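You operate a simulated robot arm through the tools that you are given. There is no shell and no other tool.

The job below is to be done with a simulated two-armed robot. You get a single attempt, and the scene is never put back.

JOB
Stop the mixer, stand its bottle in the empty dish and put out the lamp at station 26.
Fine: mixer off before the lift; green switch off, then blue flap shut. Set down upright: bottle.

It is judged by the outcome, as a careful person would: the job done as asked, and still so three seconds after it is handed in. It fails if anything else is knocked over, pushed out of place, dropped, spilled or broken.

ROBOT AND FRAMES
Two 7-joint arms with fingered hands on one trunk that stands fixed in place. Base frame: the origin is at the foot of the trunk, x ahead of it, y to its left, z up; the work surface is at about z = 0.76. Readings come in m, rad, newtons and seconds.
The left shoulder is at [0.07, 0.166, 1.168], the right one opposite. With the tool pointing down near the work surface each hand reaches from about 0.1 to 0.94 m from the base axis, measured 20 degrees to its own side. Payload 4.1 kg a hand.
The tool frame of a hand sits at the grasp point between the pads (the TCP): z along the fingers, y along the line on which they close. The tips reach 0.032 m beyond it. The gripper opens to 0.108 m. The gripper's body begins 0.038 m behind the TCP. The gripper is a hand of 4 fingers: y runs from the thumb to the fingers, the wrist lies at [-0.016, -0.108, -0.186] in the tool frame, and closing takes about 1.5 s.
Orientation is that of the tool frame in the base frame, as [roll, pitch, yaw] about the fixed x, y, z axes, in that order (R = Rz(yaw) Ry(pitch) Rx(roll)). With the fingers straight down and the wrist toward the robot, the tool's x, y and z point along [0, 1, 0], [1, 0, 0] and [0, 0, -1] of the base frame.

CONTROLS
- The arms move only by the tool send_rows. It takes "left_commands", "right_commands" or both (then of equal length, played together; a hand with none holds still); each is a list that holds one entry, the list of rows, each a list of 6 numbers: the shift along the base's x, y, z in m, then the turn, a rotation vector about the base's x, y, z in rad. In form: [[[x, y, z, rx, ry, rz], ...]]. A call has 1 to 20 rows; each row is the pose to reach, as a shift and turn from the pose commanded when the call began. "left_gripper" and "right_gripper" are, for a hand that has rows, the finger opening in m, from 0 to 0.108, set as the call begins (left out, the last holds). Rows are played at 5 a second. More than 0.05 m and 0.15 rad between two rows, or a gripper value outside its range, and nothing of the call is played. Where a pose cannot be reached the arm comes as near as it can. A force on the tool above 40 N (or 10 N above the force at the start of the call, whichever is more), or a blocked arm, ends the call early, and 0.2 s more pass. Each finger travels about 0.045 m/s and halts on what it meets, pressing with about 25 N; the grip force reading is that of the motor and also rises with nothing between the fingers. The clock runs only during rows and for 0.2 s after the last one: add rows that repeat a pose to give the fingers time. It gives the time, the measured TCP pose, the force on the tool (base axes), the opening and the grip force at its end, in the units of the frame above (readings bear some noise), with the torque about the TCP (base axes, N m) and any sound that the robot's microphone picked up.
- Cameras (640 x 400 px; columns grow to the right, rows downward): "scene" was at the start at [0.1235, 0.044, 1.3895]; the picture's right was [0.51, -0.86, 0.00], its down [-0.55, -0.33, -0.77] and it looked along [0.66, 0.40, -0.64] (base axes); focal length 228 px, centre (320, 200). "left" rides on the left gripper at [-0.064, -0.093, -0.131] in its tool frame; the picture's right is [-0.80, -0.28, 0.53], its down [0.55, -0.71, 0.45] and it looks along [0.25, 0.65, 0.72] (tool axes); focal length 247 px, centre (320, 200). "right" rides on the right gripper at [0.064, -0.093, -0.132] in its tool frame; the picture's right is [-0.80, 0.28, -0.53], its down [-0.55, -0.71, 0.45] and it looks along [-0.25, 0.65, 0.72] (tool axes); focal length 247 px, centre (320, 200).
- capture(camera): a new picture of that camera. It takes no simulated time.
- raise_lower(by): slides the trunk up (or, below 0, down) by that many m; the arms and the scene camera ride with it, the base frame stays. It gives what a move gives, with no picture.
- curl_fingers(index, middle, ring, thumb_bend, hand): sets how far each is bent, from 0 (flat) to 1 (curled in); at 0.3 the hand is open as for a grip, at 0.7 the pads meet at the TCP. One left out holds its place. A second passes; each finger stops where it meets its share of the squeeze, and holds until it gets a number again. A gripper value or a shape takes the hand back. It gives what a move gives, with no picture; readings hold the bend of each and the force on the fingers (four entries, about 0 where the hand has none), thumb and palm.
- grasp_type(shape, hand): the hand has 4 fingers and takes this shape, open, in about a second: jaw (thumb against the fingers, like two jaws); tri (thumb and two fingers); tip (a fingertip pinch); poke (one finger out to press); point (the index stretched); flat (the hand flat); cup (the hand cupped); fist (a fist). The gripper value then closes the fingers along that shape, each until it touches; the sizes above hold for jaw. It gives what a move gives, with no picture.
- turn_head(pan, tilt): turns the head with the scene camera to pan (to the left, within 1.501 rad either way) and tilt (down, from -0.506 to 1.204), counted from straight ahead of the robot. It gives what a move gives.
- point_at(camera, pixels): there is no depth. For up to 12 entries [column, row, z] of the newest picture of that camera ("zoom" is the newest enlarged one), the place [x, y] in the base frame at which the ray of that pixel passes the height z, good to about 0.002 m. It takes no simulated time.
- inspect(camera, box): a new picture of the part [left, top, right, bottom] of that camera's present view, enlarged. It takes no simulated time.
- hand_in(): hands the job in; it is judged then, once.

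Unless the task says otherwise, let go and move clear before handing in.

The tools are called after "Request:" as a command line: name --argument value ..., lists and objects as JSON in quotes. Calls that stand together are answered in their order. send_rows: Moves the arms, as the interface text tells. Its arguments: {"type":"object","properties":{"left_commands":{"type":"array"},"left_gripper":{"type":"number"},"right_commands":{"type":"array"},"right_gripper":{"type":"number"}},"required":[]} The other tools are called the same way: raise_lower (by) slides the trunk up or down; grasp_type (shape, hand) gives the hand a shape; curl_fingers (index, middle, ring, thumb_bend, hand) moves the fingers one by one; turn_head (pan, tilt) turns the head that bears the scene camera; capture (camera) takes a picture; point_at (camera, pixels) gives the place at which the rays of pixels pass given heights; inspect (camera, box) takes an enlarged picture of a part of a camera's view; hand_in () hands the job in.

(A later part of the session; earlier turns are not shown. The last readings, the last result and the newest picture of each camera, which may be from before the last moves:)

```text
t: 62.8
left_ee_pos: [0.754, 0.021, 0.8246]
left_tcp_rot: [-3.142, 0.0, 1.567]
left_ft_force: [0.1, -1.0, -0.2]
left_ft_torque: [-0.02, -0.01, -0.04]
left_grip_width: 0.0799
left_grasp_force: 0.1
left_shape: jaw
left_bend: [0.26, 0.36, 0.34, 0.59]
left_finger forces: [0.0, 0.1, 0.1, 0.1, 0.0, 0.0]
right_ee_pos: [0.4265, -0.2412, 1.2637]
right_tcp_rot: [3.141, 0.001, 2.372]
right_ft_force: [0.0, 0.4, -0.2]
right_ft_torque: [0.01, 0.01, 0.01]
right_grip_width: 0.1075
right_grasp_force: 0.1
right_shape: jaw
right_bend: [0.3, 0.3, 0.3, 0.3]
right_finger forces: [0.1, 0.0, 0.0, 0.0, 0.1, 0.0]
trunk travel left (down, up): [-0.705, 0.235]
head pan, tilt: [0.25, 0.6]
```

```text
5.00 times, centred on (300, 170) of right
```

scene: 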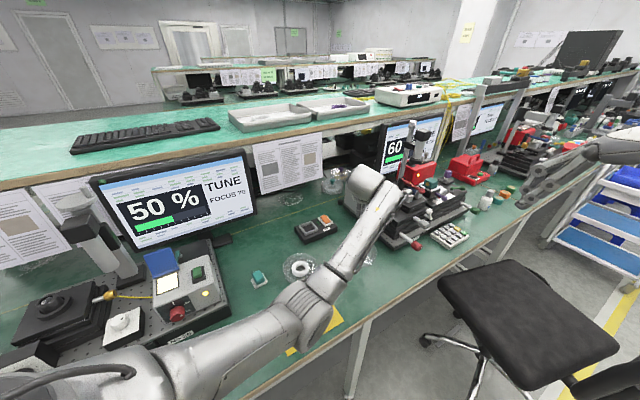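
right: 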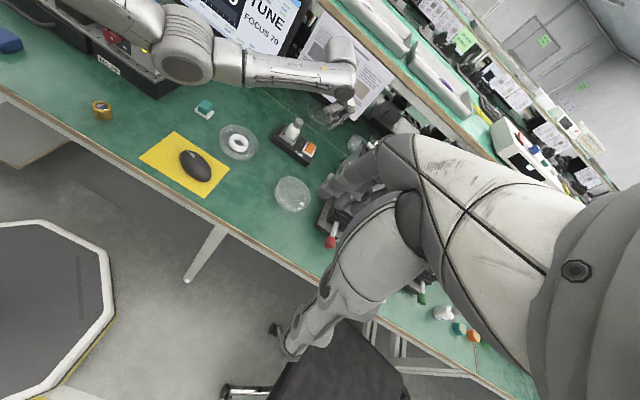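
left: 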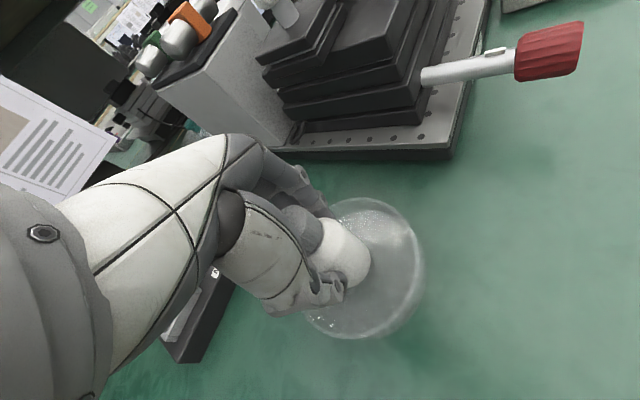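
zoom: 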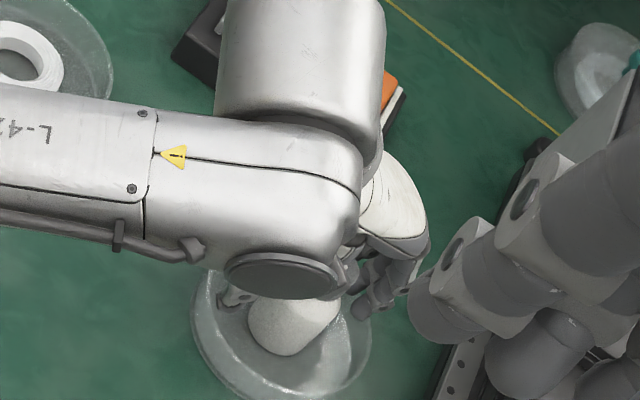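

The fingers are open and the bottle stands free in the dish. I'll lift straight up.

Request:
send_rows --left_commands '[[[0, 0, 0.01, 0, 0, 0], [0, 0, 0.03, 0, 0, 0], [0, 0, 0.06, 0, 0, 0], [0, 0, 0.1, 0, 0, 0], [0, 0, 0.14, 0, 0, 0], [0, 0, 0.16, 0, 0, 0], [0, 0, 0.16, 0, 0, 0]]]'

Request:
capture --camera "left"

Request:
inspect --camera "right" --box '[240, 120, 340, 220]'

Request:
capture --camera "scene"

```text
t: 64.4
left_ee_pos: [0.7536, 0.0242, 0.9832]
left_tcp_rot: [3.141, 0.001, 1.568]
left_ft_force: [-0.7, 0.8, 0.6]
left_ft_torque: [0.02, -0.01, 0.01]
left_grip_width: 0.0798
left_grasp_force: 0.0
left_shape: jaw
left_bend: [0.26, 0.36, 0.34, 0.58]
left_finger forces: [0.0, 0.1, 0.0, 0.0, 0.0, 0.0]
right_ee_pos: [0.4255, -0.2422, 1.2625]
right_tcp_rot: [3.142, 0.0, 2.372]
right_ft_force: [0.5, -0.5, 0.2]
right_ft_torque: [0.04, 0.03, 0.02]
right_grip_width: 0.1077
right_grasp_force: 0.0
right_shape: jaw
right_bend: [0.3, 0.3, 0.3, 0.3]
right_finger forces: [0.1, 0.1, 0.0, 0.0, 0.1, 0.0]
trunk travel left (down, up): [-0.705, 0.235]
head pan, tilt: [0.25, 0.6]
```

```text
taken
```

left: 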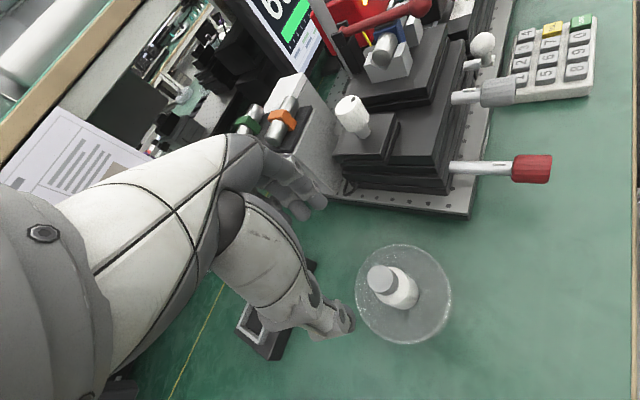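

```text
4.00 times, centred on (290, 170) of right
```

zoom: 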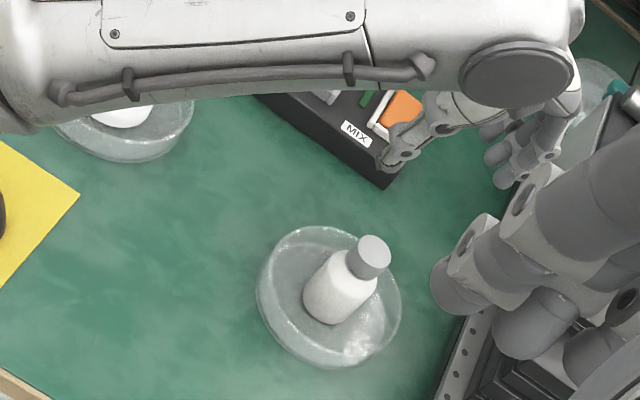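

```text
taken
```

scene: 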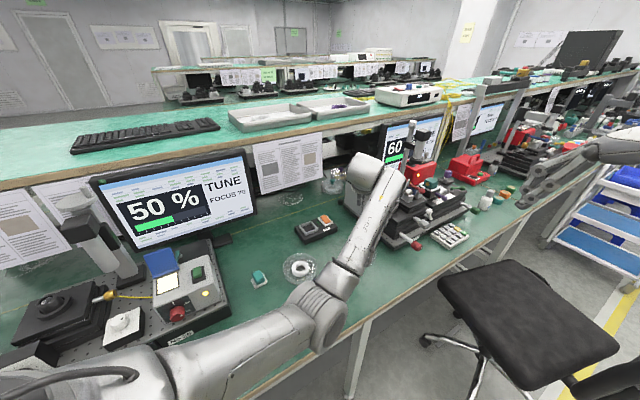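

The bottle stands upright in the dish and the mixer is off. Next the lamp: I'll raise the trunk for elbow clearance and bring the left hand back over toward station 26.

Request:
raise_lower --by 0.2

Request:
send_rows --left_commands '[[[-0.035, 0.03, -0.005, 0, 0, 0], [-0.07, 0.065, -0.01, 0, 0, 0], [-0.105, 0.1, -0.015, 0, 0, 0], [-0.14, 0.135, -0.02, 0, 0, 0], [-0.175, 0.17, -0.025, 0, 0, 0], [-0.205, 0.205, -0.03, 0, 0, 0], [-0.235, 0.24, -0.035, 0, 0, 0], [-0.265, 0.275, -0.04, 0, 0, 0], [-0.295, 0.31, -0.045, 0, 0, 0], [-0.315, 0.335, -0.05, 0, 0, 0], [-0.315, 0.335, -0.05, 0, 0, 0]]]'

Request:
turn_head --pan 0.75 --tilt 0.75

Request:
capture --camera "scene"

Request:
capture --camera "left"

Request:
capture --camera "right"

```text
t: 66.6
left_ee_pos: [0.7533, 0.0245, 1.1837]
left_tcp_rot: [3.141, -0.001, 1.568]
left_ft_force: [-0.5, -0.5, 0.2]
left_ft_torque: [0.03, 0.0, 0.03]
left_grip_width: 0.0798
left_grasp_force: 0.1
left_shape: jaw
left_bend: [0.26, 0.36, 0.34, 0.58]
left_finger forces: [0.0, 0.0, 0.1, 0.1, 0.0, 0.0]
right_ee_pos: [0.4265, -0.242, 1.4629]
right_tcp_rot: [-3.14, -0.001, 2.372]
right_ft_force: [0.5, -0.9, -0.2]
right_ft_torque: [0.02, 0.02, 0.0]
right_grip_width: 0.1078
right_grasp_force: 0.2
right_shape: jaw
right_bend: [0.3, 0.3, 0.3, 0.3]
right_finger forces: [0.1, 0.1, 0.0, 0.0, 0.0, 0.0]
trunk travel left (down, up): [-0.905, 0.035]
head pan, tilt: [0.25, 0.6]
```

```text
t: 68.5
left_ee_pos: [0.4777, 0.3786, 1.1615]
left_tcp_rot: [3.11, -0.126, 1.657]
left_ft_force: [0.0, 0.0, -0.5]
left_ft_torque: [0.03, 0.0, -0.02]
left_grip_width: 0.0798
left_grasp_force: 0.0
left_shape: jaw
left_bend: [0.26, 0.36, 0.34, 0.58]
left_finger forces: [0.0, 0.0, 0.1, 0.1, 0.0, 0.0]
left hand out of reach, approached as far as the arm can: row 9
right_ee_pos: [0.4275, -0.2411, 1.463]
right_tcp_rot: [-3.141, 0.0, 2.373]
right_ft_force: [0.4, 0.1, -0.6]
right_ft_torque: [0.0, -0.04, -0.01]
right_grip_width: 0.1078
right_grasp_force: 0.0
right_shape: jaw
right_bend: [0.3, 0.3, 0.3, 0.3]
right_finger forces: [0.0, 0.1, 0.0, 0.1, 0.0, 0.0]
trunk travel left (down, up): [-0.905, 0.035]
head pan, tilt: [0.25, 0.6]
stopped in row 9 (left hand): the arm was blocked; the commanded pose is now the measured one
```

```text
t: 69.4
left_ee_pos: [0.4784, 0.3769, 1.1618]
left_tcp_rot: [3.113, -0.127, 1.656]
left_ft_force: [0.0, -0.9, -0.4]
left_ft_torque: [-0.01, 0.01, 0.01]
left_grip_width: 0.0798
left_grasp_force: 0.1
left_shape: jaw
left_bend: [0.26, 0.36, 0.34, 0.58]
left_finger forces: [0.0, 0.0, 0.1, 0.1, 0.0, 0.0]
right_ee_pos: [0.4255, -0.2415, 1.4625]
right_tcp_rot: [3.141, 0.0, 2.371]
right_ft_force: [0.2, -0.4, -0.4]
right_ft_torque: [0.02, 0.02, 0.01]
right_grip_width: 0.1078
right_grasp_force: 0.0
right_shape: jaw
right_bend: [0.3, 0.3, 0.3, 0.3]
right_finger forces: [0.1, 0.0, 0.1, 0.1, 0.0, 0.1]
trunk travel left (down, up): [-0.905, 0.035]
head pan, tilt: [0.75, 0.75]
```

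```text
taken
```

scene: 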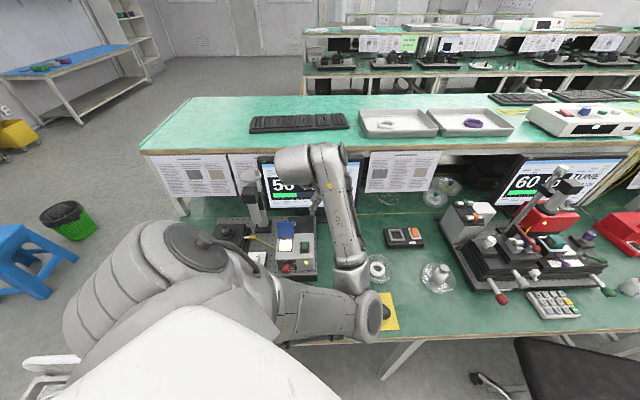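

```text
taken
```

left: 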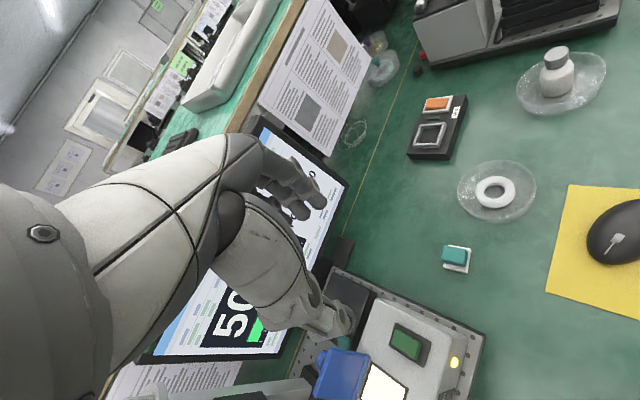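

```text
taken
```

right: 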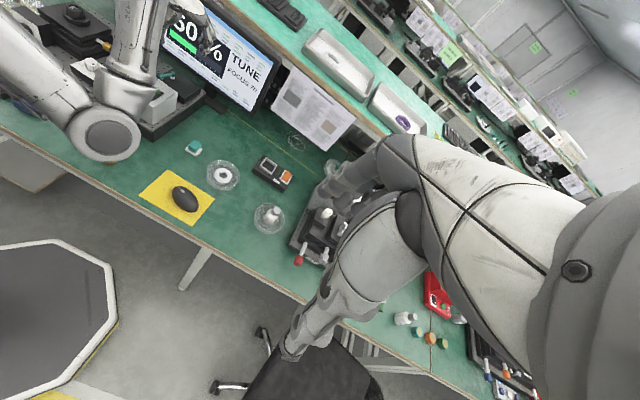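

The arm got blocked because the elbow had swung to the right side (scene (375,320)) and folded against the body. I'll retrace: go back out toward the dish side at height, straighten the hand, then over to the mixer side so the elbow returns to the left.

Request:
send_rows --left_commands '[[[0.0275, -0.035, 0.002, -0.025, 0.006, -0.017], [0.055, -0.07, 0.004, -0.05, 0.012, -0.034], [0.0825, -0.105, 0.006, -0.076, 0.017, -0.051], [0.11, -0.14, 0.008, -0.1, 0.023, -0.068], [0.1375, -0.176, 0.011, -0.127, 0.0286, -0.085], [0.165, -0.211, 0.013, -0.127, 0.0286, -0.085], [0.1925, -0.246, 0.015, -0.127, 0.0286, -0.085], [0.22, -0.282, 0.018, -0.127, 0.0286, -0.085], [0.2475, -0.317, 0.02, -0.127, 0.0286, -0.085], [0.275, -0.352, 0.022, -0.127, 0.0286, -0.085], [0.275, -0.352, 0.022, -0.127, 0.0286, -0.085]]]'

Request:
capture --camera "scene"

```text
t: 72.0
left_ee_pos: [0.7682, 0.0674, 1.1853]
left_tcp_rot: [3.125, -0.037, 1.615]
left_ft_force: [0.1, -0.5, 0.6]
left_ft_torque: [0.01, 0.01, 0.0]
left_grip_width: 0.0799
left_grasp_force: 0.1
left_shape: jaw
left_bend: [0.26, 0.36, 0.34, 0.58]
left_finger forces: [0.1, 0.0, 0.0, 0.0, 0.1, 0.0]
right_ee_pos: [0.4258, -0.2412, 1.4628]
right_tcp_rot: [3.141, 0.001, 2.373]
right_ft_force: [-0.8, -0.1, -0.2]
right_ft_torque: [0.01, 0.03, 0.01]
right_grip_width: 0.1079
right_grasp_force: 0.2
right_shape: jaw
right_bend: [0.3, 0.3, 0.3, 0.3]
right_finger forces: [0.0, 0.0, 0.0, 0.0, 0.0, 0.1]
trunk travel left (down, up): [-0.905, 0.035]
head pan, tilt: [0.75, 0.75]
stopped in row 11 (left hand): the arm was blocked; the commanded pose is now the measured one
```

```text
taken
```

scene: 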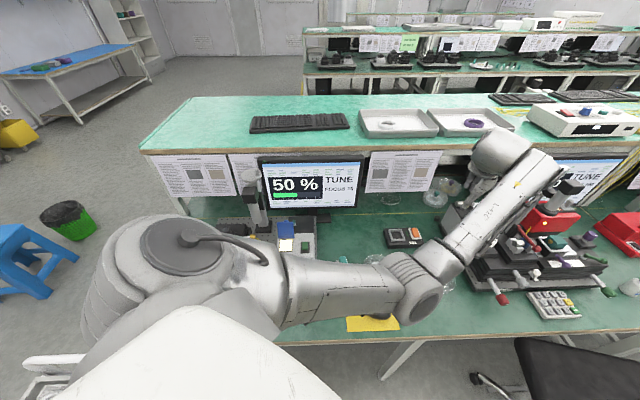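

The arm lagged at the end ("blocked" seems to mean an abrupt joint change). I'll straighten the hand and move slowly to the left toward (0.79, 0.21, 1.12) and look at the elbow.

Request:
send_rows --left_commands '[[[0, 0, 0, 0, 0, 0], [0, 0.0, 0, -0.018, 0.008, -0.02], [0, 0.0, -0.01, -0.037, 0.0166, -0.044], [0.0, 0.02, -0.02, -0.037, 0.0166, -0.044], [0.005, 0.04, -0.03, -0.037, 0.0166, -0.044], [0.01, 0.06, -0.04, -0.037, 0.0166, -0.044], [0.015, 0.08, -0.05, -0.037, 0.0166, -0.044], [0.02, 0.1, -0.06, -0.037, 0.0166, -0.044], [0.02, 0.12, -0.07, -0.037, 0.0166, -0.044], [0.02, 0.14, -0.07, -0.037, 0.0166, -0.044], [0.02, 0.14, -0.07, -0.037, 0.0166, -0.044]]]'

Request:
capture --camera "scene"

```text
t: 74.4
left_ee_pos: [0.7869, 0.2038, 1.1145]
left_tcp_rot: [-3.138, 0.0, 1.569]
left_ft_force: [0.1, 0.3, 0.0]
left_ft_torque: [-0.02, 0.02, -0.02]
left_grip_width: 0.0798
left_grasp_force: 0.0
left_shape: jaw
left_bend: [0.26, 0.36, 0.34, 0.58]
left_finger forces: [0.1, 0.0, 0.0, 0.1, 0.0, 0.0]
right_ee_pos: [0.4248, -0.2432, 1.4618]
right_tcp_rot: [3.141, 0.0, 2.372]
right_ft_force: [-0.7, 1.2, 0.7]
right_ft_torque: [-0.01, 0.05, 0.0]
right_grip_width: 0.1075
right_grasp_force: 0.1
right_shape: jaw
right_bend: [0.3, 0.3, 0.3, 0.3]
right_finger forces: [0.0, 0.1, 0.1, 0.0, 0.0, 0.0]
trunk travel left (down, up): [-0.905, 0.035]
head pan, tilt: [0.75, 0.75]
```

```text
taken
```

scene: 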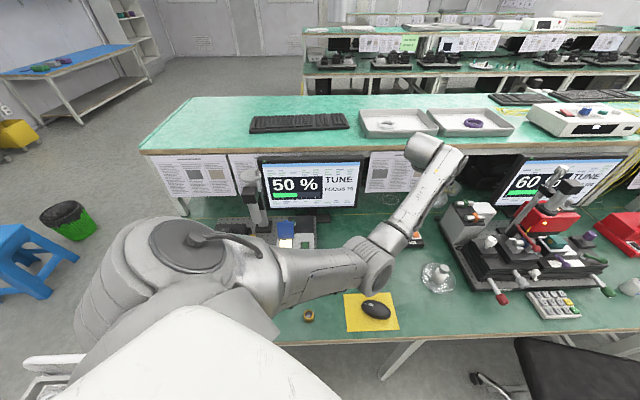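

The elbow now hangs straight below the arm line, which would run into the torso when folding back to the lamp. I'll try to swing the elbow to the left: extend the arm, roll the hand about x, and look at how the elbow responds.

Request:
send_rows --left_commands '[[[0.025, 0.025, 0, 0, 0, 0], [0.05, 0.05, -0.005, 0, 0, 0], [0.073, 0.076, -0.01, 0, 0, 0], [0.073, 0.076, -0.01, 0.1, 0, 0], [0.073, 0.076, -0.01, 0.2, 0, 0], [0.073, 0.076, -0.01, 0.3, 0, 0], [0.073, 0.076, -0.01, 0.4, 0, 0], [0.073, 0.076, -0.01, 0.5, 0, 0], [0.073, 0.076, -0.01, 0.6, 0, 0], [0.073, 0.076, -0.01, 0.7, 0, 0], [0.073, 0.076, -0.01, 0.8, 0, 0], [0.073, 0.076, -0.01, 0.8, 0, 0]]]'

Request:
capture --camera "scene"

```text
t: 77.0
left_ee_pos: [0.8596, 0.2796, 1.1049]
left_tcp_rot: [-3.137, -0.801, 1.57]
left_ft_force: [0.0, 0.2, -0.3]
left_ft_torque: [-0.01, 0.0, 0.0]
left_grip_width: 0.0795
left_grasp_force: 0.1
left_shape: jaw
left_bend: [0.26, 0.36, 0.34, 0.58]
left_finger forces: [0.1, 0.0, 0.1, 0.0, 0.0, 0.1]
right_ee_pos: [0.4257, -0.2411, 1.4631]
right_tcp_rot: [3.141, 0.002, 2.371]
right_ft_force: [-1.0, 0.5, 0.2]
right_ft_torque: [-0.03, 0.0, 0.0]
right_grip_width: 0.1074
right_grasp_force: 0.0
right_shape: jaw
right_bend: [0.3, 0.3, 0.3, 0.3]
right_finger forces: [0.0, 0.1, 0.0, 0.0, 0.1, 0.0]
trunk travel left (down, up): [-0.905, 0.035]
head pan, tilt: [0.75, 0.75]
```

```text
taken
```

scene: 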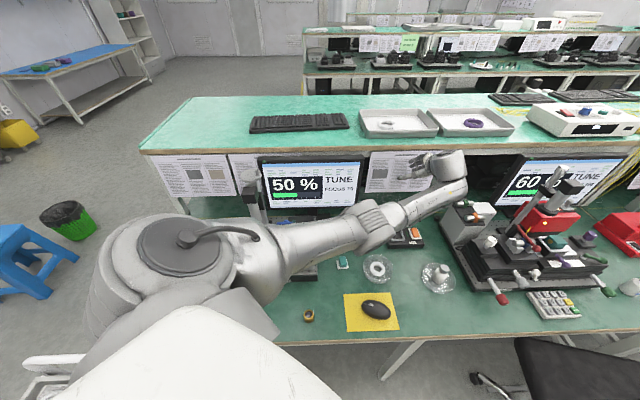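

The roll worked and the arm is nearly straight. Now I'll retract with the hand rolled and see which way the elbow folds.

Request:
send_rows --left_commands '[[[-0.03, 0.01, 0.005, 0, 0, 0], [-0.06, 0.02, 0.01, 0, 0, 0], [-0.09, 0.03, 0.015, 0, 0, 0], [-0.12, 0.04, 0.02, 0, 0, 0], [-0.15, 0.05, 0.025, 0, 0, 0], [-0.18, 0.06, 0.03, 0, 0, 0], [-0.2, 0.07, 0.035, 0, 0, 0], [-0.2, 0.07, 0.035, 0, 0, 0]]]'

Request:
capture --camera "scene"

```text
t: 78.8
left_ee_pos: [0.6589, 0.3506, 1.1401]
left_tcp_rot: [-3.135, -0.801, 1.57]
left_ft_force: [0.0, 0.5, 0.2]
left_ft_torque: [0.01, 0.01, 0.01]
left_grip_width: 0.0797
left_grasp_force: 0.1
left_shape: jaw
left_bend: [0.26, 0.36, 0.34, 0.58]
left_finger forces: [0.1, 0.0, 0.0, 0.0, 0.1, 0.0]
right_ee_pos: [0.426, -0.241, 1.4631]
right_tcp_rot: [3.141, -0.001, 2.372]
right_ft_force: [-0.9, 0.3, 0.0]
right_ft_torque: [-0.02, 0.0, 0.0]
right_grip_width: 0.1076
right_grasp_force: 0.1
right_shape: jaw
right_bend: [0.3, 0.3, 0.3, 0.3]
right_finger forces: [0.0, 0.1, 0.1, 0.0, 0.0, 0.1]
trunk travel left (down, up): [-0.905, 0.035]
head pan, tilt: [0.75, 0.75]
```

```text
taken
```

scene: 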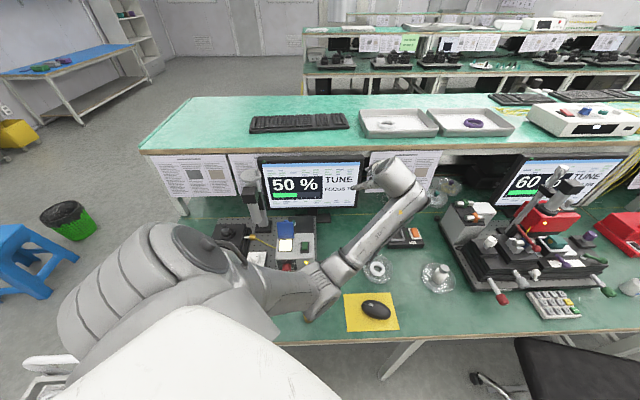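

The elbow now folds slightly more to the left. I'll unroll the hand here and look again.

Request:
send_rows --left_commands '[[[0, 0, 0, -0.1, 0, 0], [0, 0, 0, -0.2, 0, 0], [0, 0, 0, -0.3, 0, 0], [0, 0, 0, -0.4, 0, 0], [0, 0, 0, -0.5, 0, 0], [0, 0, 0, -0.6, 0, 0], [0, 0, 0, -0.7, 0, 0], [0, 0, 0, -0.8, 0, 0], [0, 0, 0, -0.8, 0, 0]]]'

Request:
capture --camera "scene"

```text
t: 80.8
left_ee_pos: [0.6603, 0.3494, 1.1401]
left_tcp_rot: [-3.138, 0.0, 1.568]
left_ft_force: [0.2, 0.3, -0.6]
left_ft_torque: [0.01, -0.01, 0.0]
left_grip_width: 0.0799
left_grasp_force: 0.1
left_shape: jaw
left_bend: [0.26, 0.36, 0.34, 0.58]
left_finger forces: [0.0, 0.0, 0.0, 0.0, 0.0, 0.0]
right_ee_pos: [0.4253, -0.2419, 1.4632]
right_tcp_rot: [3.141, -0.001, 2.372]
right_ft_force: [-0.3, 0.7, 0.5]
right_ft_torque: [-0.03, 0.0, 0.04]
right_grip_width: 0.1076
right_grasp_force: 0.1
right_shape: jaw
right_bend: [0.3, 0.3, 0.3, 0.3]
right_finger forces: [0.0, 0.1, 0.0, 0.1, 0.1, 0.0]
trunk travel left (down, up): [-0.905, 0.035]
head pan, tilt: [0.75, 0.75]
```

```text
taken
```

scene: 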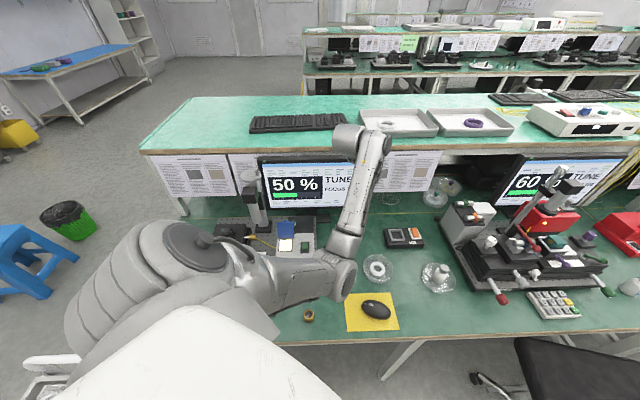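

Unrolling swung the elbow back, so no gain. I'll instead retrace my earlier path in reverse (dish → trunk down → bottle → switch → trunk up), which should bring the elbow back to its original left-hand posture.

Request:
send_rows --left_commands '[[[0.03, -0.036, -0.006, 0, 0, 0], [0.062, -0.072, -0.013, 0, 0, 0], [0.095, -0.108, -0.02, 0, 0, 0], [0.127, -0.145, -0.026, 0, 0, 0], [0.127, -0.185, -0.01, 0, 0, 0], [0.12, -0.22, 0.005, 0, 0, 0], [0.113, -0.255, 0.02, 0, 0, 0], [0.103, -0.29, 0.035, 0, 0, 0], [0.093, -0.325, 0.044, 0, 0, 0], [0.093, -0.325, 0.044, 0, 0, 0], [0.093, -0.325, 0.044, 0, 0, 0]]]'

Request:
turn_head --pan 0.25 --tilt 0.6

Request:
capture --camera "scene"

```text
t: 83.2
left_ee_pos: [0.7521, 0.0236, 1.1827]
left_tcp_rot: [-3.137, 0.001, 1.571]
left_ft_force: [0.1, -0.2, -0.1]
left_ft_torque: [-0.02, 0.0, 0.02]
left_grip_width: 0.0799
left_grasp_force: 0.0
left_shape: jaw
left_bend: [0.26, 0.36, 0.34, 0.58]
left_finger forces: [0.0, 0.0, 0.0, 0.0, 0.0, 0.1]
right_ee_pos: [0.4268, -0.2405, 1.4632]
right_tcp_rot: [-3.141, 0.0, 2.372]
right_ft_force: [0.0, -0.2, -0.4]
right_ft_torque: [0.0, -0.01, 0.0]
right_grip_width: 0.1074
right_grasp_force: 0.1
right_shape: jaw
right_bend: [0.3, 0.3, 0.3, 0.3]
right_finger forces: [0.0, 0.0, 0.1, 0.1, 0.1, 0.0]
trunk travel left (down, up): [-0.905, 0.035]
head pan, tilt: [0.75, 0.75]
```

```text
t: 84.2
left_ee_pos: [0.7518, 0.024, 1.1838]
left_tcp_rot: [-3.139, -0.001, 1.568]
left_ft_force: [0.4, 0.3, 0.8]
left_ft_torque: [-0.01, -0.04, 0.02]
left_grip_width: 0.08
left_grasp_force: 0.3
left_shape: jaw
left_bend: [0.26, 0.36, 0.34, 0.58]
left_finger forces: [0.1, 0.0, 0.0, 0.1, 0.1, 0.0]
right_ee_pos: [0.4258, -0.2413, 1.4617]
right_tcp_rot: [-3.141, 0.001, 2.371]
right_ft_force: [1.4, -0.2, 0.1]
right_ft_torque: [0.03, 0.03, 0.03]
right_grip_width: 0.1078
right_grasp_force: 0.1
right_shape: jaw
right_bend: [0.3, 0.3, 0.3, 0.3]
right_finger forces: [0.1, 0.0, 0.0, 0.1, 0.0, 0.0]
trunk travel left (down, up): [-0.905, 0.035]
head pan, tilt: [0.25, 0.6]
```

```text
taken
```

scene: 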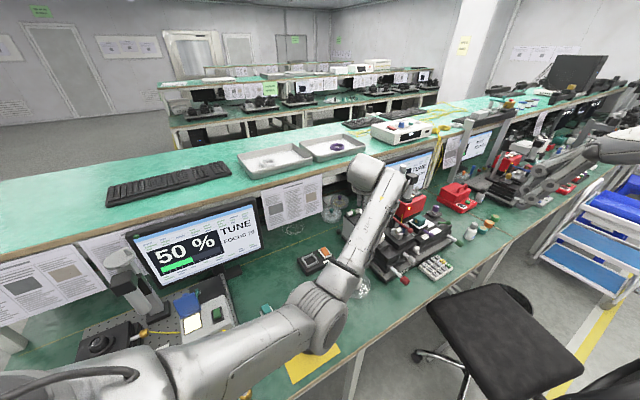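

The posture matches the earlier one over the dish. I'll lower the trunk 0.2 m (hand stays ~0.1 m above the bottle) and go back to above the mixer.

Request:
raise_lower --by -0.2

Request:
send_rows --left_commands '[[[0.005, 0.02, -0.01, 0, 0, 0], [0.013, 0.05, -0.02, 0, 0, 0], [0.021, 0.085, -0.03, 0, 0, 0], [0.029, 0.12, -0.033, 0, 0, 0], [0.038, 0.155, -0.033, 0, 0, 0], [0.047, 0.19, -0.033, 0, 0, 0], [0.06, 0.219, -0.033, 0, 0, 0], [0.061, 0.219, -0.02, 0, 0, 0], [0.075, 0.205, -0.01, 0, 0, 0], [0.09, 0.19, -0.015, 0, 0, 0], [0.107, 0.176, -0.02, 0, 0, 0], [0.123, 0.168, -0.04, 0, 0, 0], [0.123, 0.168, -0.05, 0, 0, 0]]]'

Request:
capture --camera "scene"

```text
t: 86.3
left_ee_pos: [0.7505, 0.0233, 0.9833]
left_tcp_rot: [-3.138, 0.0, 1.568]
left_ft_force: [-0.2, 0.5, 0.2]
left_ft_torque: [-0.03, -0.02, 0.02]
left_grip_width: 0.08
left_grasp_force: 0.2
left_shape: jaw
left_bend: [0.26, 0.36, 0.34, 0.58]
left_finger forces: [0.0, 0.1, 0.0, 0.0, 0.0, 0.1]
right_ee_pos: [0.4255, -0.2416, 1.2626]
right_tcp_rot: [-3.141, -0.002, 2.372]
right_ft_force: [0.2, 0.0, 0.4]
right_ft_torque: [0.01, 0.04, 0.0]
right_grip_width: 0.1079
right_grasp_force: 0.1
right_shape: jaw
right_bend: [0.3, 0.3, 0.3, 0.3]
right_finger forces: [0.1, 0.0, 0.0, 0.0, 0.0, 0.1]
trunk travel left (down, up): [-0.705, 0.235]
head pan, tilt: [0.25, 0.6]
```

```text
t: 89.1
left_ee_pos: [0.8733, 0.1895, 0.9332]
left_tcp_rot: [-3.139, 0.0, 1.569]
left_ft_force: [0.3, -0.4, 0.1]
left_ft_torque: [-0.02, 0.01, -0.03]
left_grip_width: 0.0801
left_grasp_force: 0.0
left_shape: jaw
left_bend: [0.26, 0.36, 0.34, 0.58]
left_finger forces: [0.0, 0.0, 0.0, 0.1, 0.0, 0.0]
right_ee_pos: [0.4259, -0.2419, 1.2622]
right_tcp_rot: [3.14, 0.002, 2.371]
right_ft_force: [-0.8, 0.4, 0.4]
right_ft_torque: [0.02, 0.01, -0.02]
right_grip_width: 0.1076
right_grasp_force: 0.0
right_shape: jaw
right_bend: [0.3, 0.3, 0.3, 0.3]
right_finger forces: [0.0, 0.0, 0.0, 0.0, 0.0, 0.1]
trunk travel left (down, up): [-0.705, 0.235]
head pan, tilt: [0.25, 0.6]
```

```text
taken
```

scene: 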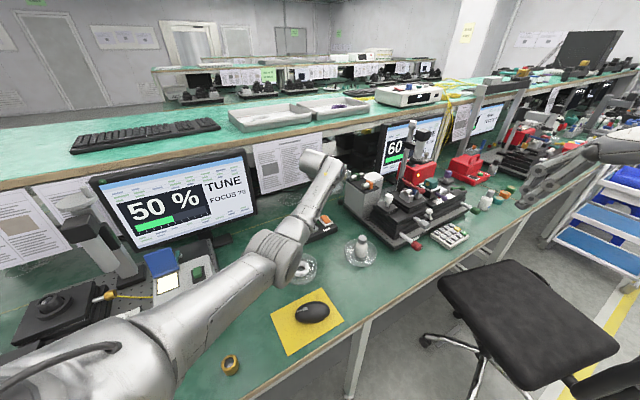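

Following the path back: trunk +0.1, hand slightly down/back, trunk +0.12, then back to the earlier waypoint.

Request:
raise_lower --by 0.1

Request:
send_rows --left_commands '[[[0, 0, 0, 0, 0, 0], [-0.01, -0.002, -0.01, 0, 0, 0], [-0.015, -0.003, -0.04, 0, 0, 0], [-0.018, -0.003, -0.07, 0, 0, 0], [-0.018, -0.003, -0.07, 0, 0, 0]]]'

Request:
raise_lower --by 0.12

Request:
send_rows --left_commands '[[[-0.015, -0.005, 0, 0, 0, 0], [-0.03, -0.01, -0.025, 0, 0, 0], [-0.04, -0.015, -0.055, 0, 0, 0], [-0.05, -0.02, -0.085, 0, 0, 0], [-0.05, -0.02, -0.085, 0, 0, 0]]]'

Request:
turn_head --pan 0.7 --tilt 0.6

Request:
capture --camera "scene"

```text
t: 90.5
left_ee_pos: [0.8748, 0.1885, 1.0312]
left_tcp_rot: [-3.136, -0.001, 1.569]
left_ft_force: [0.4, 0.1, -0.1]
left_ft_torque: [-0.02, 0.0, 0.02]
left_grip_width: 0.0801
left_grasp_force: 0.0
left_shape: jaw
left_bend: [0.26, 0.36, 0.34, 0.58]
left_finger forces: [0.0, 0.0, 0.1, 0.0, 0.0, 0.0]
right_ee_pos: [0.4266, -0.2419, 1.3619]
right_tcp_rot: [3.141, -0.001, 2.372]
right_ft_force: [0.2, 0.1, 0.0]
right_ft_torque: [0.01, 0.0, 0.01]
right_grip_width: 0.1076
right_grasp_force: 0.1
right_shape: jaw
right_bend: [0.3, 0.3, 0.3, 0.3]
right_finger forces: [0.1, 0.1, 0.0, 0.1, 0.0, 0.0]
trunk travel left (down, up): [-0.805, 0.135]
head pan, tilt: [0.25, 0.6]
```

```text
t: 91.7
left_ee_pos: [0.8534, 0.184, 0.9628]
left_tcp_rot: [-3.137, 0.0, 1.57]
left_ft_force: [-0.3, 0.1, -0.9]
left_ft_torque: [0.06, 0.01, 0.0]
left_grip_width: 0.0796
left_grasp_force: 0.1
left_shape: jaw
left_bend: [0.26, 0.36, 0.34, 0.58]
left_finger forces: [0.1, 0.0, 0.0, 0.0, 0.1, 0.0]
right_ee_pos: [0.4256, -0.2418, 1.3624]
right_tcp_rot: [3.141, 0.001, 2.373]
right_ft_force: [0.3, 0.5, -0.1]
right_ft_torque: [-0.02, 0.01, -0.01]
right_grip_width: 0.1077
right_grasp_force: 0.0
right_shape: jaw
right_bend: [0.3, 0.3, 0.3, 0.3]
right_finger forces: [0.0, 0.0, 0.0, 0.0, 0.0, 0.0]
trunk travel left (down, up): [-0.805, 0.135]
head pan, tilt: [0.25, 0.6]
```

```text
t: 93.2
left_ee_pos: [0.8537, 0.1853, 1.0822]
left_tcp_rot: [-3.136, -0.001, 1.57]
left_ft_force: [-1.1, -0.3, 0.3]
left_ft_torque: [0.04, -0.01, 0.01]
left_grip_width: 0.0799
left_grasp_force: 0.1
left_shape: jaw
left_bend: [0.26, 0.36, 0.34, 0.58]
left_finger forces: [0.0, 0.0, 0.0, 0.0, 0.0, 0.0]
right_ee_pos: [0.427, -0.2417, 1.4826]
right_tcp_rot: [3.141, 0.0, 2.373]
right_ft_force: [0.6, 0.1, -0.1]
right_ft_torque: [0.0, 0.01, 0.02]
right_grip_width: 0.1079
right_grasp_force: 0.0
right_shape: jaw
right_bend: [0.3, 0.3, 0.3, 0.3]
right_finger forces: [0.0, 0.0, 0.0, 0.0, 0.0, 0.1]
trunk travel left (down, up): [-0.925, 0.015]
head pan, tilt: [0.25, 0.6]
```

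```text
t: 94.3
left_ee_pos: [0.8043, 0.1652, 0.9998]
left_tcp_rot: [-3.138, 0.001, 1.569]
left_ft_force: [1.3, 0.3, 0.3]
left_ft_torque: [-0.02, 0.03, 0.01]
left_grip_width: 0.0797
left_grasp_force: 0.0
left_shape: jaw
left_bend: [0.26, 0.36, 0.34, 0.58]
left_finger forces: [0.0, 0.1, 0.0, 0.0, 0.0, 0.0]
right_ee_pos: [0.4258, -0.2422, 1.4836]
right_tcp_rot: [3.141, 0.002, 2.372]
right_ft_force: [-0.4, 0.1, 0.6]
right_ft_torque: [-0.01, 0.04, -0.03]
right_grip_width: 0.1078
right_grasp_force: 0.0
right_shape: jaw
right_bend: [0.3, 0.3, 0.3, 0.3]
right_finger forces: [0.1, 0.1, 0.0, 0.0, 0.0, 0.0]
trunk travel left (down, up): [-0.925, 0.015]
head pan, tilt: [0.25, 0.6]
```

```text
t: 95.2
left_ee_pos: [0.8047, 0.1651, 0.9999]
left_tcp_rot: [-3.138, 0.0, 1.57]
left_ft_force: [0.1, 0.7, 0.9]
left_ft_torque: [0.0, 0.01, 0.02]
left_grip_width: 0.0799
left_grasp_force: 0.0
left_shape: jaw
left_bend: [0.26, 0.36, 0.34, 0.58]
left_finger forces: [0.0, 0.1, 0.1, 0.1, 0.0, 0.1]
right_ee_pos: [0.4261, -0.2413, 1.4825]
right_tcp_rot: [3.14, 0.001, 2.371]
right_ft_force: [0.5, -0.5, 0.1]
right_ft_torque: [-0.02, -0.01, 0.03]
right_grip_width: 0.1079
right_grasp_force: 0.1
right_shape: jaw
right_bend: [0.3, 0.3, 0.3, 0.3]
right_finger forces: [0.0, 0.0, 0.0, 0.0, 0.1, 0.0]
trunk travel left (down, up): [-0.925, 0.015]
head pan, tilt: [0.7, 0.6]
```

```text
taken
```

scene: 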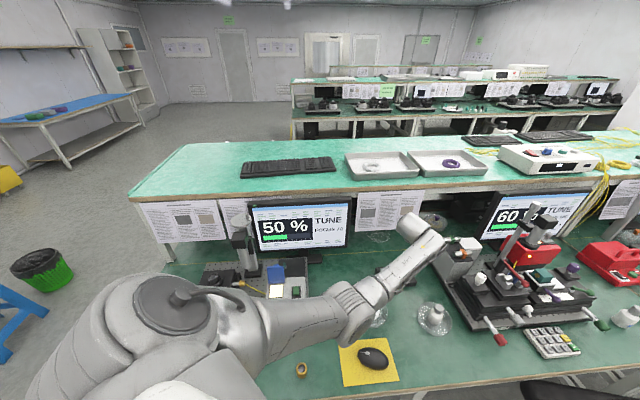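

The elbow is still mostly below the arm line. I'll swing it left by a loop of the hand: sweep left, raise high, come forward again high, then lower — step (a): sweep left and up to (0.5, 0.5, 1.2).

Request:
send_rows --left_commands '[[[-0.02, 0.02, 0.03, 0, 0, 0], [-0.045, 0.045, 0.06, 0, 0, 0], [-0.07, 0.07, 0.09, 0, 0, 0], [-0.095, 0.1, 0.12, 0, 0, 0], [-0.12, 0.13, 0.15, 0, 0, 0], [-0.15, 0.16, 0.17, 0, 0, 0], [-0.18, 0.19, 0.19, 0, 0, 0], [-0.205, 0.225, 0.2, 0, 0, 0], [-0.235, 0.26, 0.21, 0, 0, 0], [-0.265, 0.295, 0.22, 0, 0, 0], [-0.295, 0.33, 0.23, 0, 0, 0], [-0.295, 0.33, 0.23, 0, 0, 0]]]'

Request:
turn_head --pan 1.0 --tilt 0.5

Request:
capture --camera "scene"

```text
t: 97.8
left_ee_pos: [0.5122, 0.4941, 1.2278]
left_tcp_rot: [-3.136, 0.0, 1.568]
left_ft_force: [-0.5, -0.7, 1.0]
left_ft_torque: [0.0, 0.02, -0.03]
left_grip_width: 0.0798
left_grasp_force: 0.0
left_shape: jaw
left_bend: [0.26, 0.36, 0.34, 0.58]
left_finger forces: [0.0, 0.0, 0.1, 0.0, 0.1, 0.0]
right_ee_pos: [0.4252, -0.2424, 1.4823]
right_tcp_rot: [-3.141, -0.002, 2.374]
right_ft_force: [-0.3, -1.2, -0.3]
right_ft_torque: [-0.02, 0.06, 0.0]
right_grip_width: 0.1076
right_grasp_force: 0.1
right_shape: jaw
right_bend: [0.3, 0.3, 0.3, 0.3]
right_finger forces: [0.1, 0.1, 0.0, 0.0, 0.0, 0.0]
trunk travel left (down, up): [-0.925, 0.015]
head pan, tilt: [0.7, 0.6]
```

```text
t: 98.7
left_ee_pos: [0.5115, 0.4952, 1.2275]
left_tcp_rot: [-3.139, 0.0, 1.569]
left_ft_force: [0.5, 0.4, -0.8]
left_ft_torque: [0.0, 0.02, -0.02]
left_grip_width: 0.0802
left_grasp_force: 0.0
left_shape: jaw
left_bend: [0.26, 0.36, 0.34, 0.58]
left_finger forces: [0.0, 0.0, 0.0, 0.0, 0.0, 0.1]
right_ee_pos: [0.4268, -0.2419, 1.4814]
right_tcp_rot: [3.142, 0.0, 2.371]
right_ft_force: [0.2, -0.2, 0.5]
right_ft_torque: [0.01, 0.0, 0.03]
right_grip_width: 0.1078
right_grasp_force: 0.1
right_shape: jaw
right_bend: [0.3, 0.3, 0.3, 0.3]
right_finger forces: [0.0, 0.1, 0.0, 0.0, 0.0, 0.0]
trunk travel left (down, up): [-0.925, 0.015]
head pan, tilt: [1.0, 0.499]
```

```text
taken
```

scene: 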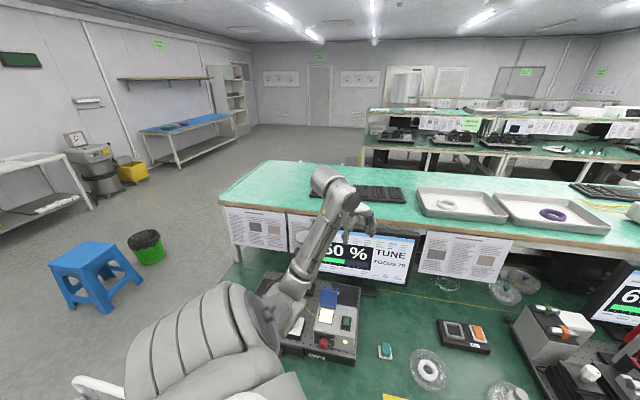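

Elbow now about 18° left of down. Step (b): raise the hand high on the left side.

Request:
send_rows --left_commands '[[[-0.005, 0, 0.035, 0, 0, 0], [-0.01, 0, 0.07, 0, 0, 0], [-0.015, 0, 0.105, 0, 0, 0], [-0.02, 0, 0.14, 0, 0, 0], [-0.03, 0, 0.175, 0, 0, 0], [-0.04, 0, 0.21, 0, 0, 0], [-0.05, 0, 0.245, 0, 0, 0], [-0.06, 0, 0.28, 0, 0, 0], [-0.07, 0, 0.315, 0, 0, 0], [-0.08, 0, 0.35, 0, 0, 0], [-0.08, 0, 0.35, 0, 0, 0]]]'

Request:
capture --camera "scene"

```text
t: 101.0
left_ee_pos: [0.4307, 0.4946, 1.5798]
left_tcp_rot: [-3.139, 0.0, 1.568]
left_ft_force: [-0.1, 0.5, 0.1]
left_ft_torque: [0.02, 0.0, 0.0]
left_grip_width: 0.0799
left_grasp_force: 0.1
left_shape: jaw
left_bend: [0.26, 0.36, 0.34, 0.58]
left_finger forces: [0.0, 0.0, 0.1, 0.0, 0.0, 0.1]
right_ee_pos: [0.4255, -0.2411, 1.4832]
right_tcp_rot: [-3.141, 0.0, 2.372]
right_ft_force: [0.3, 0.1, -0.3]
right_ft_torque: [0.03, -0.02, -0.03]
right_grip_width: 0.1077
right_grasp_force: 0.1
right_shape: jaw
right_bend: [0.3, 0.3, 0.3, 0.3]
right_finger forces: [0.0, 0.0, 0.0, 0.0, 0.0, 0.0]
trunk travel left (down, up): [-0.925, 0.015]
head pan, tilt: [1.0, 0.499]
```

```text
taken
```

scene: 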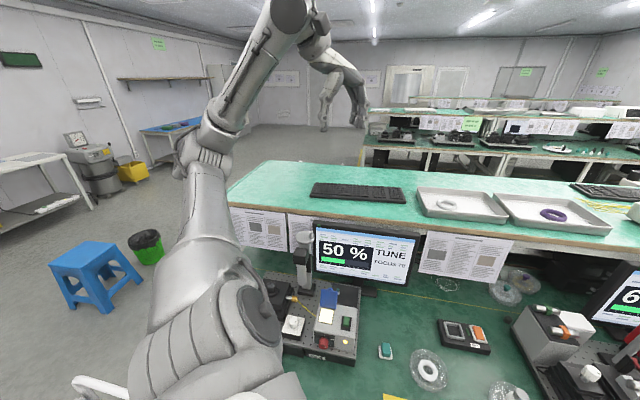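

The elbow now points out to the left. Step (c)/(d): shift right while high, then lower toward the lamp area.

Request:
send_rows --left_commands '[[[0.005, -0.035, -0.01, 0, 0, 0], [0.01, -0.07, -0.02, 0, 0, 0], [0.015, -0.105, -0.03, 0, 0, 0], [0.02, -0.14, -0.04, 0, 0, 0], [0.02, -0.165, -0.07, 0, 0, 0], [0.02, -0.18, -0.11, 0, 0, 0], [0.02, -0.19, -0.15, 0, 0, 0], [0.02, -0.2, -0.19, 0, 0, 0], [0.02, -0.2, -0.23, 0, 0, 0], [0.02, -0.2, -0.27, 0, 0, 0], [0.02, -0.2, -0.31, 0, 0, 0], [0.02, -0.2, -0.35, 0, 0, 0], [0.02, -0.2, -0.39, 0, 0, 0], [0.02, -0.2, -0.39, 0, 0, 0]]]'

Request:
capture --camera "scene"

```text
t: 104.0
left_ee_pos: [0.443, 0.2999, 1.1911]
left_tcp_rot: [-3.139, 0.004, 1.569]
left_ft_force: [-0.8, 1.1, 0.9]
left_ft_torque: [-0.06, -0.04, -0.02]
left_grip_width: 0.0798
left_grasp_force: 0.1
left_shape: jaw
left_bend: [0.26, 0.36, 0.34, 0.58]
left_finger forces: [0.0, 0.0, 0.0, 0.1, 0.0, 0.0]
left hand out of reach, approached as far as the arm can: row 8, 9, 10, 11, 12
right_ee_pos: [0.4244, -0.2358, 1.4844]
right_tcp_rot: [-3.14, 0.003, 2.373]
right_ft_force: [-0.2, 0.8, 0.0]
right_ft_torque: [-0.04, -0.04, 0.01]
right_grip_width: 0.1075
right_grasp_force: 0.0
right_shape: jaw
right_bend: [0.3, 0.3, 0.3, 0.3]
right_finger forces: [0.1, 0.1, 0.0, 0.0, 0.0, 0.0]
trunk travel left (down, up): [-0.925, 0.015]
head pan, tilt: [1.0, 0.499]
```

```text
taken
```

scene: 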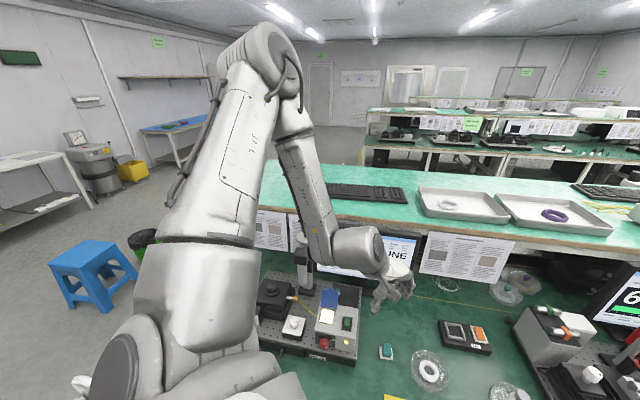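

The elbow went up this time. As before, going to the start-like pose (0.395, 0.528, 1.447 with trunk raised) should bring it out left; then I'll lower along the path that worked at first.

Request:
send_rows --left_commands '[[[0, 0.0, 0.03, 0, 0, 0], [-0.005, 0.025, 0.06, 0, 0, 0], [-0.01, 0.055, 0.09, 0, 0, 0], [-0.016, 0.085, 0.12, 0, 0, 0], [-0.022, 0.115, 0.15, 0, 0, 0], [-0.028, 0.145, 0.18, 0, 0, 0], [-0.034, 0.175, 0.21, 0, 0, 0], [-0.041, 0.205, 0.235, 0, 0, 0], [-0.048, 0.228, 0.256, 0, 0, 0], [-0.048, 0.228, 0.256, 0, 0, 0]]]'

Request:
capture --camera "scene"

```text
t: 106.2
left_ee_pos: [0.3985, 0.5224, 1.4447]
left_tcp_rot: [-3.137, -0.001, 1.57]
left_ft_force: [-0.1, -0.1, -0.8]
left_ft_torque: [0.04, 0.01, -0.03]
left_grip_width: 0.0799
left_grasp_force: 0.0
left_shape: jaw
left_bend: [0.26, 0.36, 0.34, 0.58]
left_finger forces: [0.1, 0.0, 0.0, 0.0, 0.0, 0.1]
left hand out of reach, approached as far as the arm can: row 1, 2, 5, 6
right_ee_pos: [0.4245, -0.243, 1.4836]
right_tcp_rot: [3.142, 0.001, 2.371]
right_ft_force: [-0.4, -0.3, 0.2]
right_ft_torque: [0.03, 0.01, 0.03]
right_grip_width: 0.1075
right_grasp_force: 0.0
right_shape: jaw
right_bend: [0.3, 0.3, 0.3, 0.3]
right_finger forces: [0.0, 0.0, 0.0, 0.0, 0.0, 0.0]
trunk travel left (down, up): [-0.925, 0.015]
head pan, tilt: [1.0, 0.499]
```

```text
taken
```

scene: 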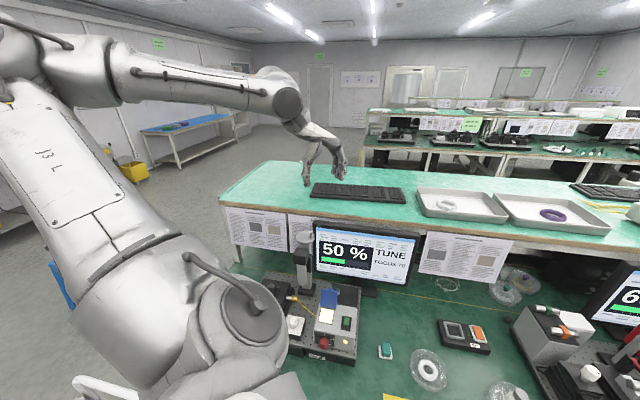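

The elbow is now up-left, past where I want it. As at the beginning, going forward to about (0.66, 0.25) at this height and back should reset it to the outward-left posture.

Request:
send_rows --left_commands '[[[0.03, -0.03, 0, 0, 0, 0], [0.06, -0.06, 0, 0, 0, 0], [0.09, -0.09, 0, 0, 0, 0], [0.12, -0.12, -0.005, 0, 0, 0], [0.15, -0.15, -0.01, 0, 0, 0], [0.18, -0.18, -0.015, 0, 0, 0], [0.21, -0.21, -0.02, 0, 0, 0], [0.24, -0.24, -0.025, 0, 0, 0], [0.27, -0.27, -0.03, 0, 0, 0], [0.28, -0.28, -0.06, 0, 0, 0], [0.28, -0.28, -0.09, 0, 0, 0], [0.27, -0.26, -0.11, 0, 0, 0], [0.27, -0.25, -0.11, 0, 0, 0]]]'

Request:
capture --camera "scene"

```text
t: 109.0
left_ee_pos: [0.6715, 0.275, 1.3363]
left_tcp_rot: [-3.137, 0.0, 1.57]
left_ft_force: [-0.6, 0.1, -0.3]
left_ft_torque: [0.01, -0.04, 0.01]
left_grip_width: 0.0801
left_grasp_force: 0.0
left_shape: jaw
left_bend: [0.26, 0.36, 0.34, 0.58]
left_finger forces: [0.1, 0.0, 0.0, 0.0, 0.1, 0.0]
right_ee_pos: [0.4255, -0.2409, 1.4833]
right_tcp_rot: [-3.141, 0.0, 2.371]
right_ft_force: [-1.2, -0.4, -0.7]
right_ft_torque: [-0.02, 0.03, -0.02]
right_grip_width: 0.1077
right_grasp_force: 0.0
right_shape: jaw
right_bend: [0.3, 0.3, 0.3, 0.3]
right_finger forces: [0.1, 0.1, 0.0, 0.1, 0.1, 0.0]
trunk travel left (down, up): [-0.925, 0.015]
head pan, tilt: [1.0, 0.499]
```

```text
taken
```

scene: 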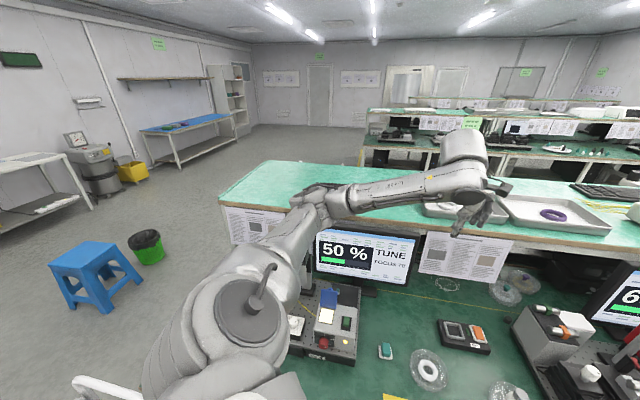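

Now the elbow points clearly left (scene (310,205)). I'll lower here to z≈1.15, then retract gently toward the lamp.

Request:
send_rows --left_commands '[[[0, 0, -0.03, 0, 0, 0], [-0.005, 0.005, -0.06, 0, 0, 0], [-0.01, 0.01, -0.09, 0, 0, 0], [-0.015, 0.015, -0.12, 0, 0, 0], [-0.02, 0.02, -0.15, 0, 0, 0], [-0.025, 0.025, -0.18, 0, 0, 0], [-0.055, 0.04, -0.185, 0, 0, 0], [-0.085, 0.055, -0.19, 0, 0, 0], [-0.115, 0.07, -0.195, 0, 0, 0], [-0.115, 0.07, -0.195, 0, 0, 0]]]'

Request:
capture --camera "scene"

```text
t: 111.2
left_ee_pos: [0.5544, 0.3426, 1.1382]
left_tcp_rot: [-3.138, 0.0, 1.57]
left_ft_force: [-0.4, 0.8, -0.7]
left_ft_torque: [-0.06, -0.01, 0.05]
left_grip_width: 0.0802
left_grasp_force: 0.1
left_shape: jaw
left_bend: [0.26, 0.36, 0.34, 0.58]
left_finger forces: [0.0, 0.0, 0.0, 0.0, 0.1, 0.1]
right_ee_pos: [0.4264, -0.243, 1.4821]
right_tcp_rot: [-3.141, -0.002, 2.372]
right_ft_force: [-0.3, -0.6, -0.6]
right_ft_torque: [0.03, -0.01, -0.01]
right_grip_width: 0.1073
right_grasp_force: 0.1
right_shape: jaw
right_bend: [0.3, 0.3, 0.3, 0.3]
right_finger forces: [0.0, 0.1, 0.1, 0.0, 0.1, 0.0]
trunk travel left (down, up): [-0.925, 0.015]
head pan, tilt: [1.0, 0.499]
```

```text
taken
```

scene: 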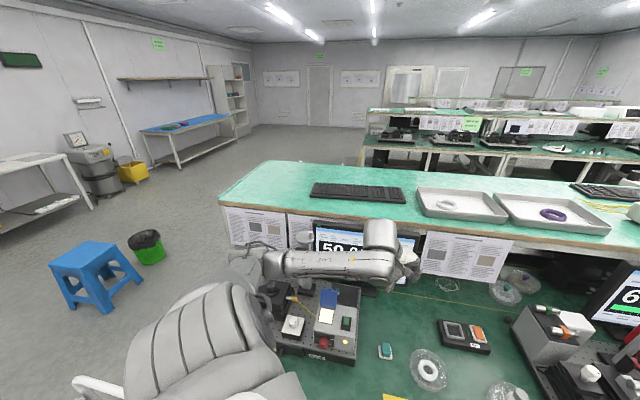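

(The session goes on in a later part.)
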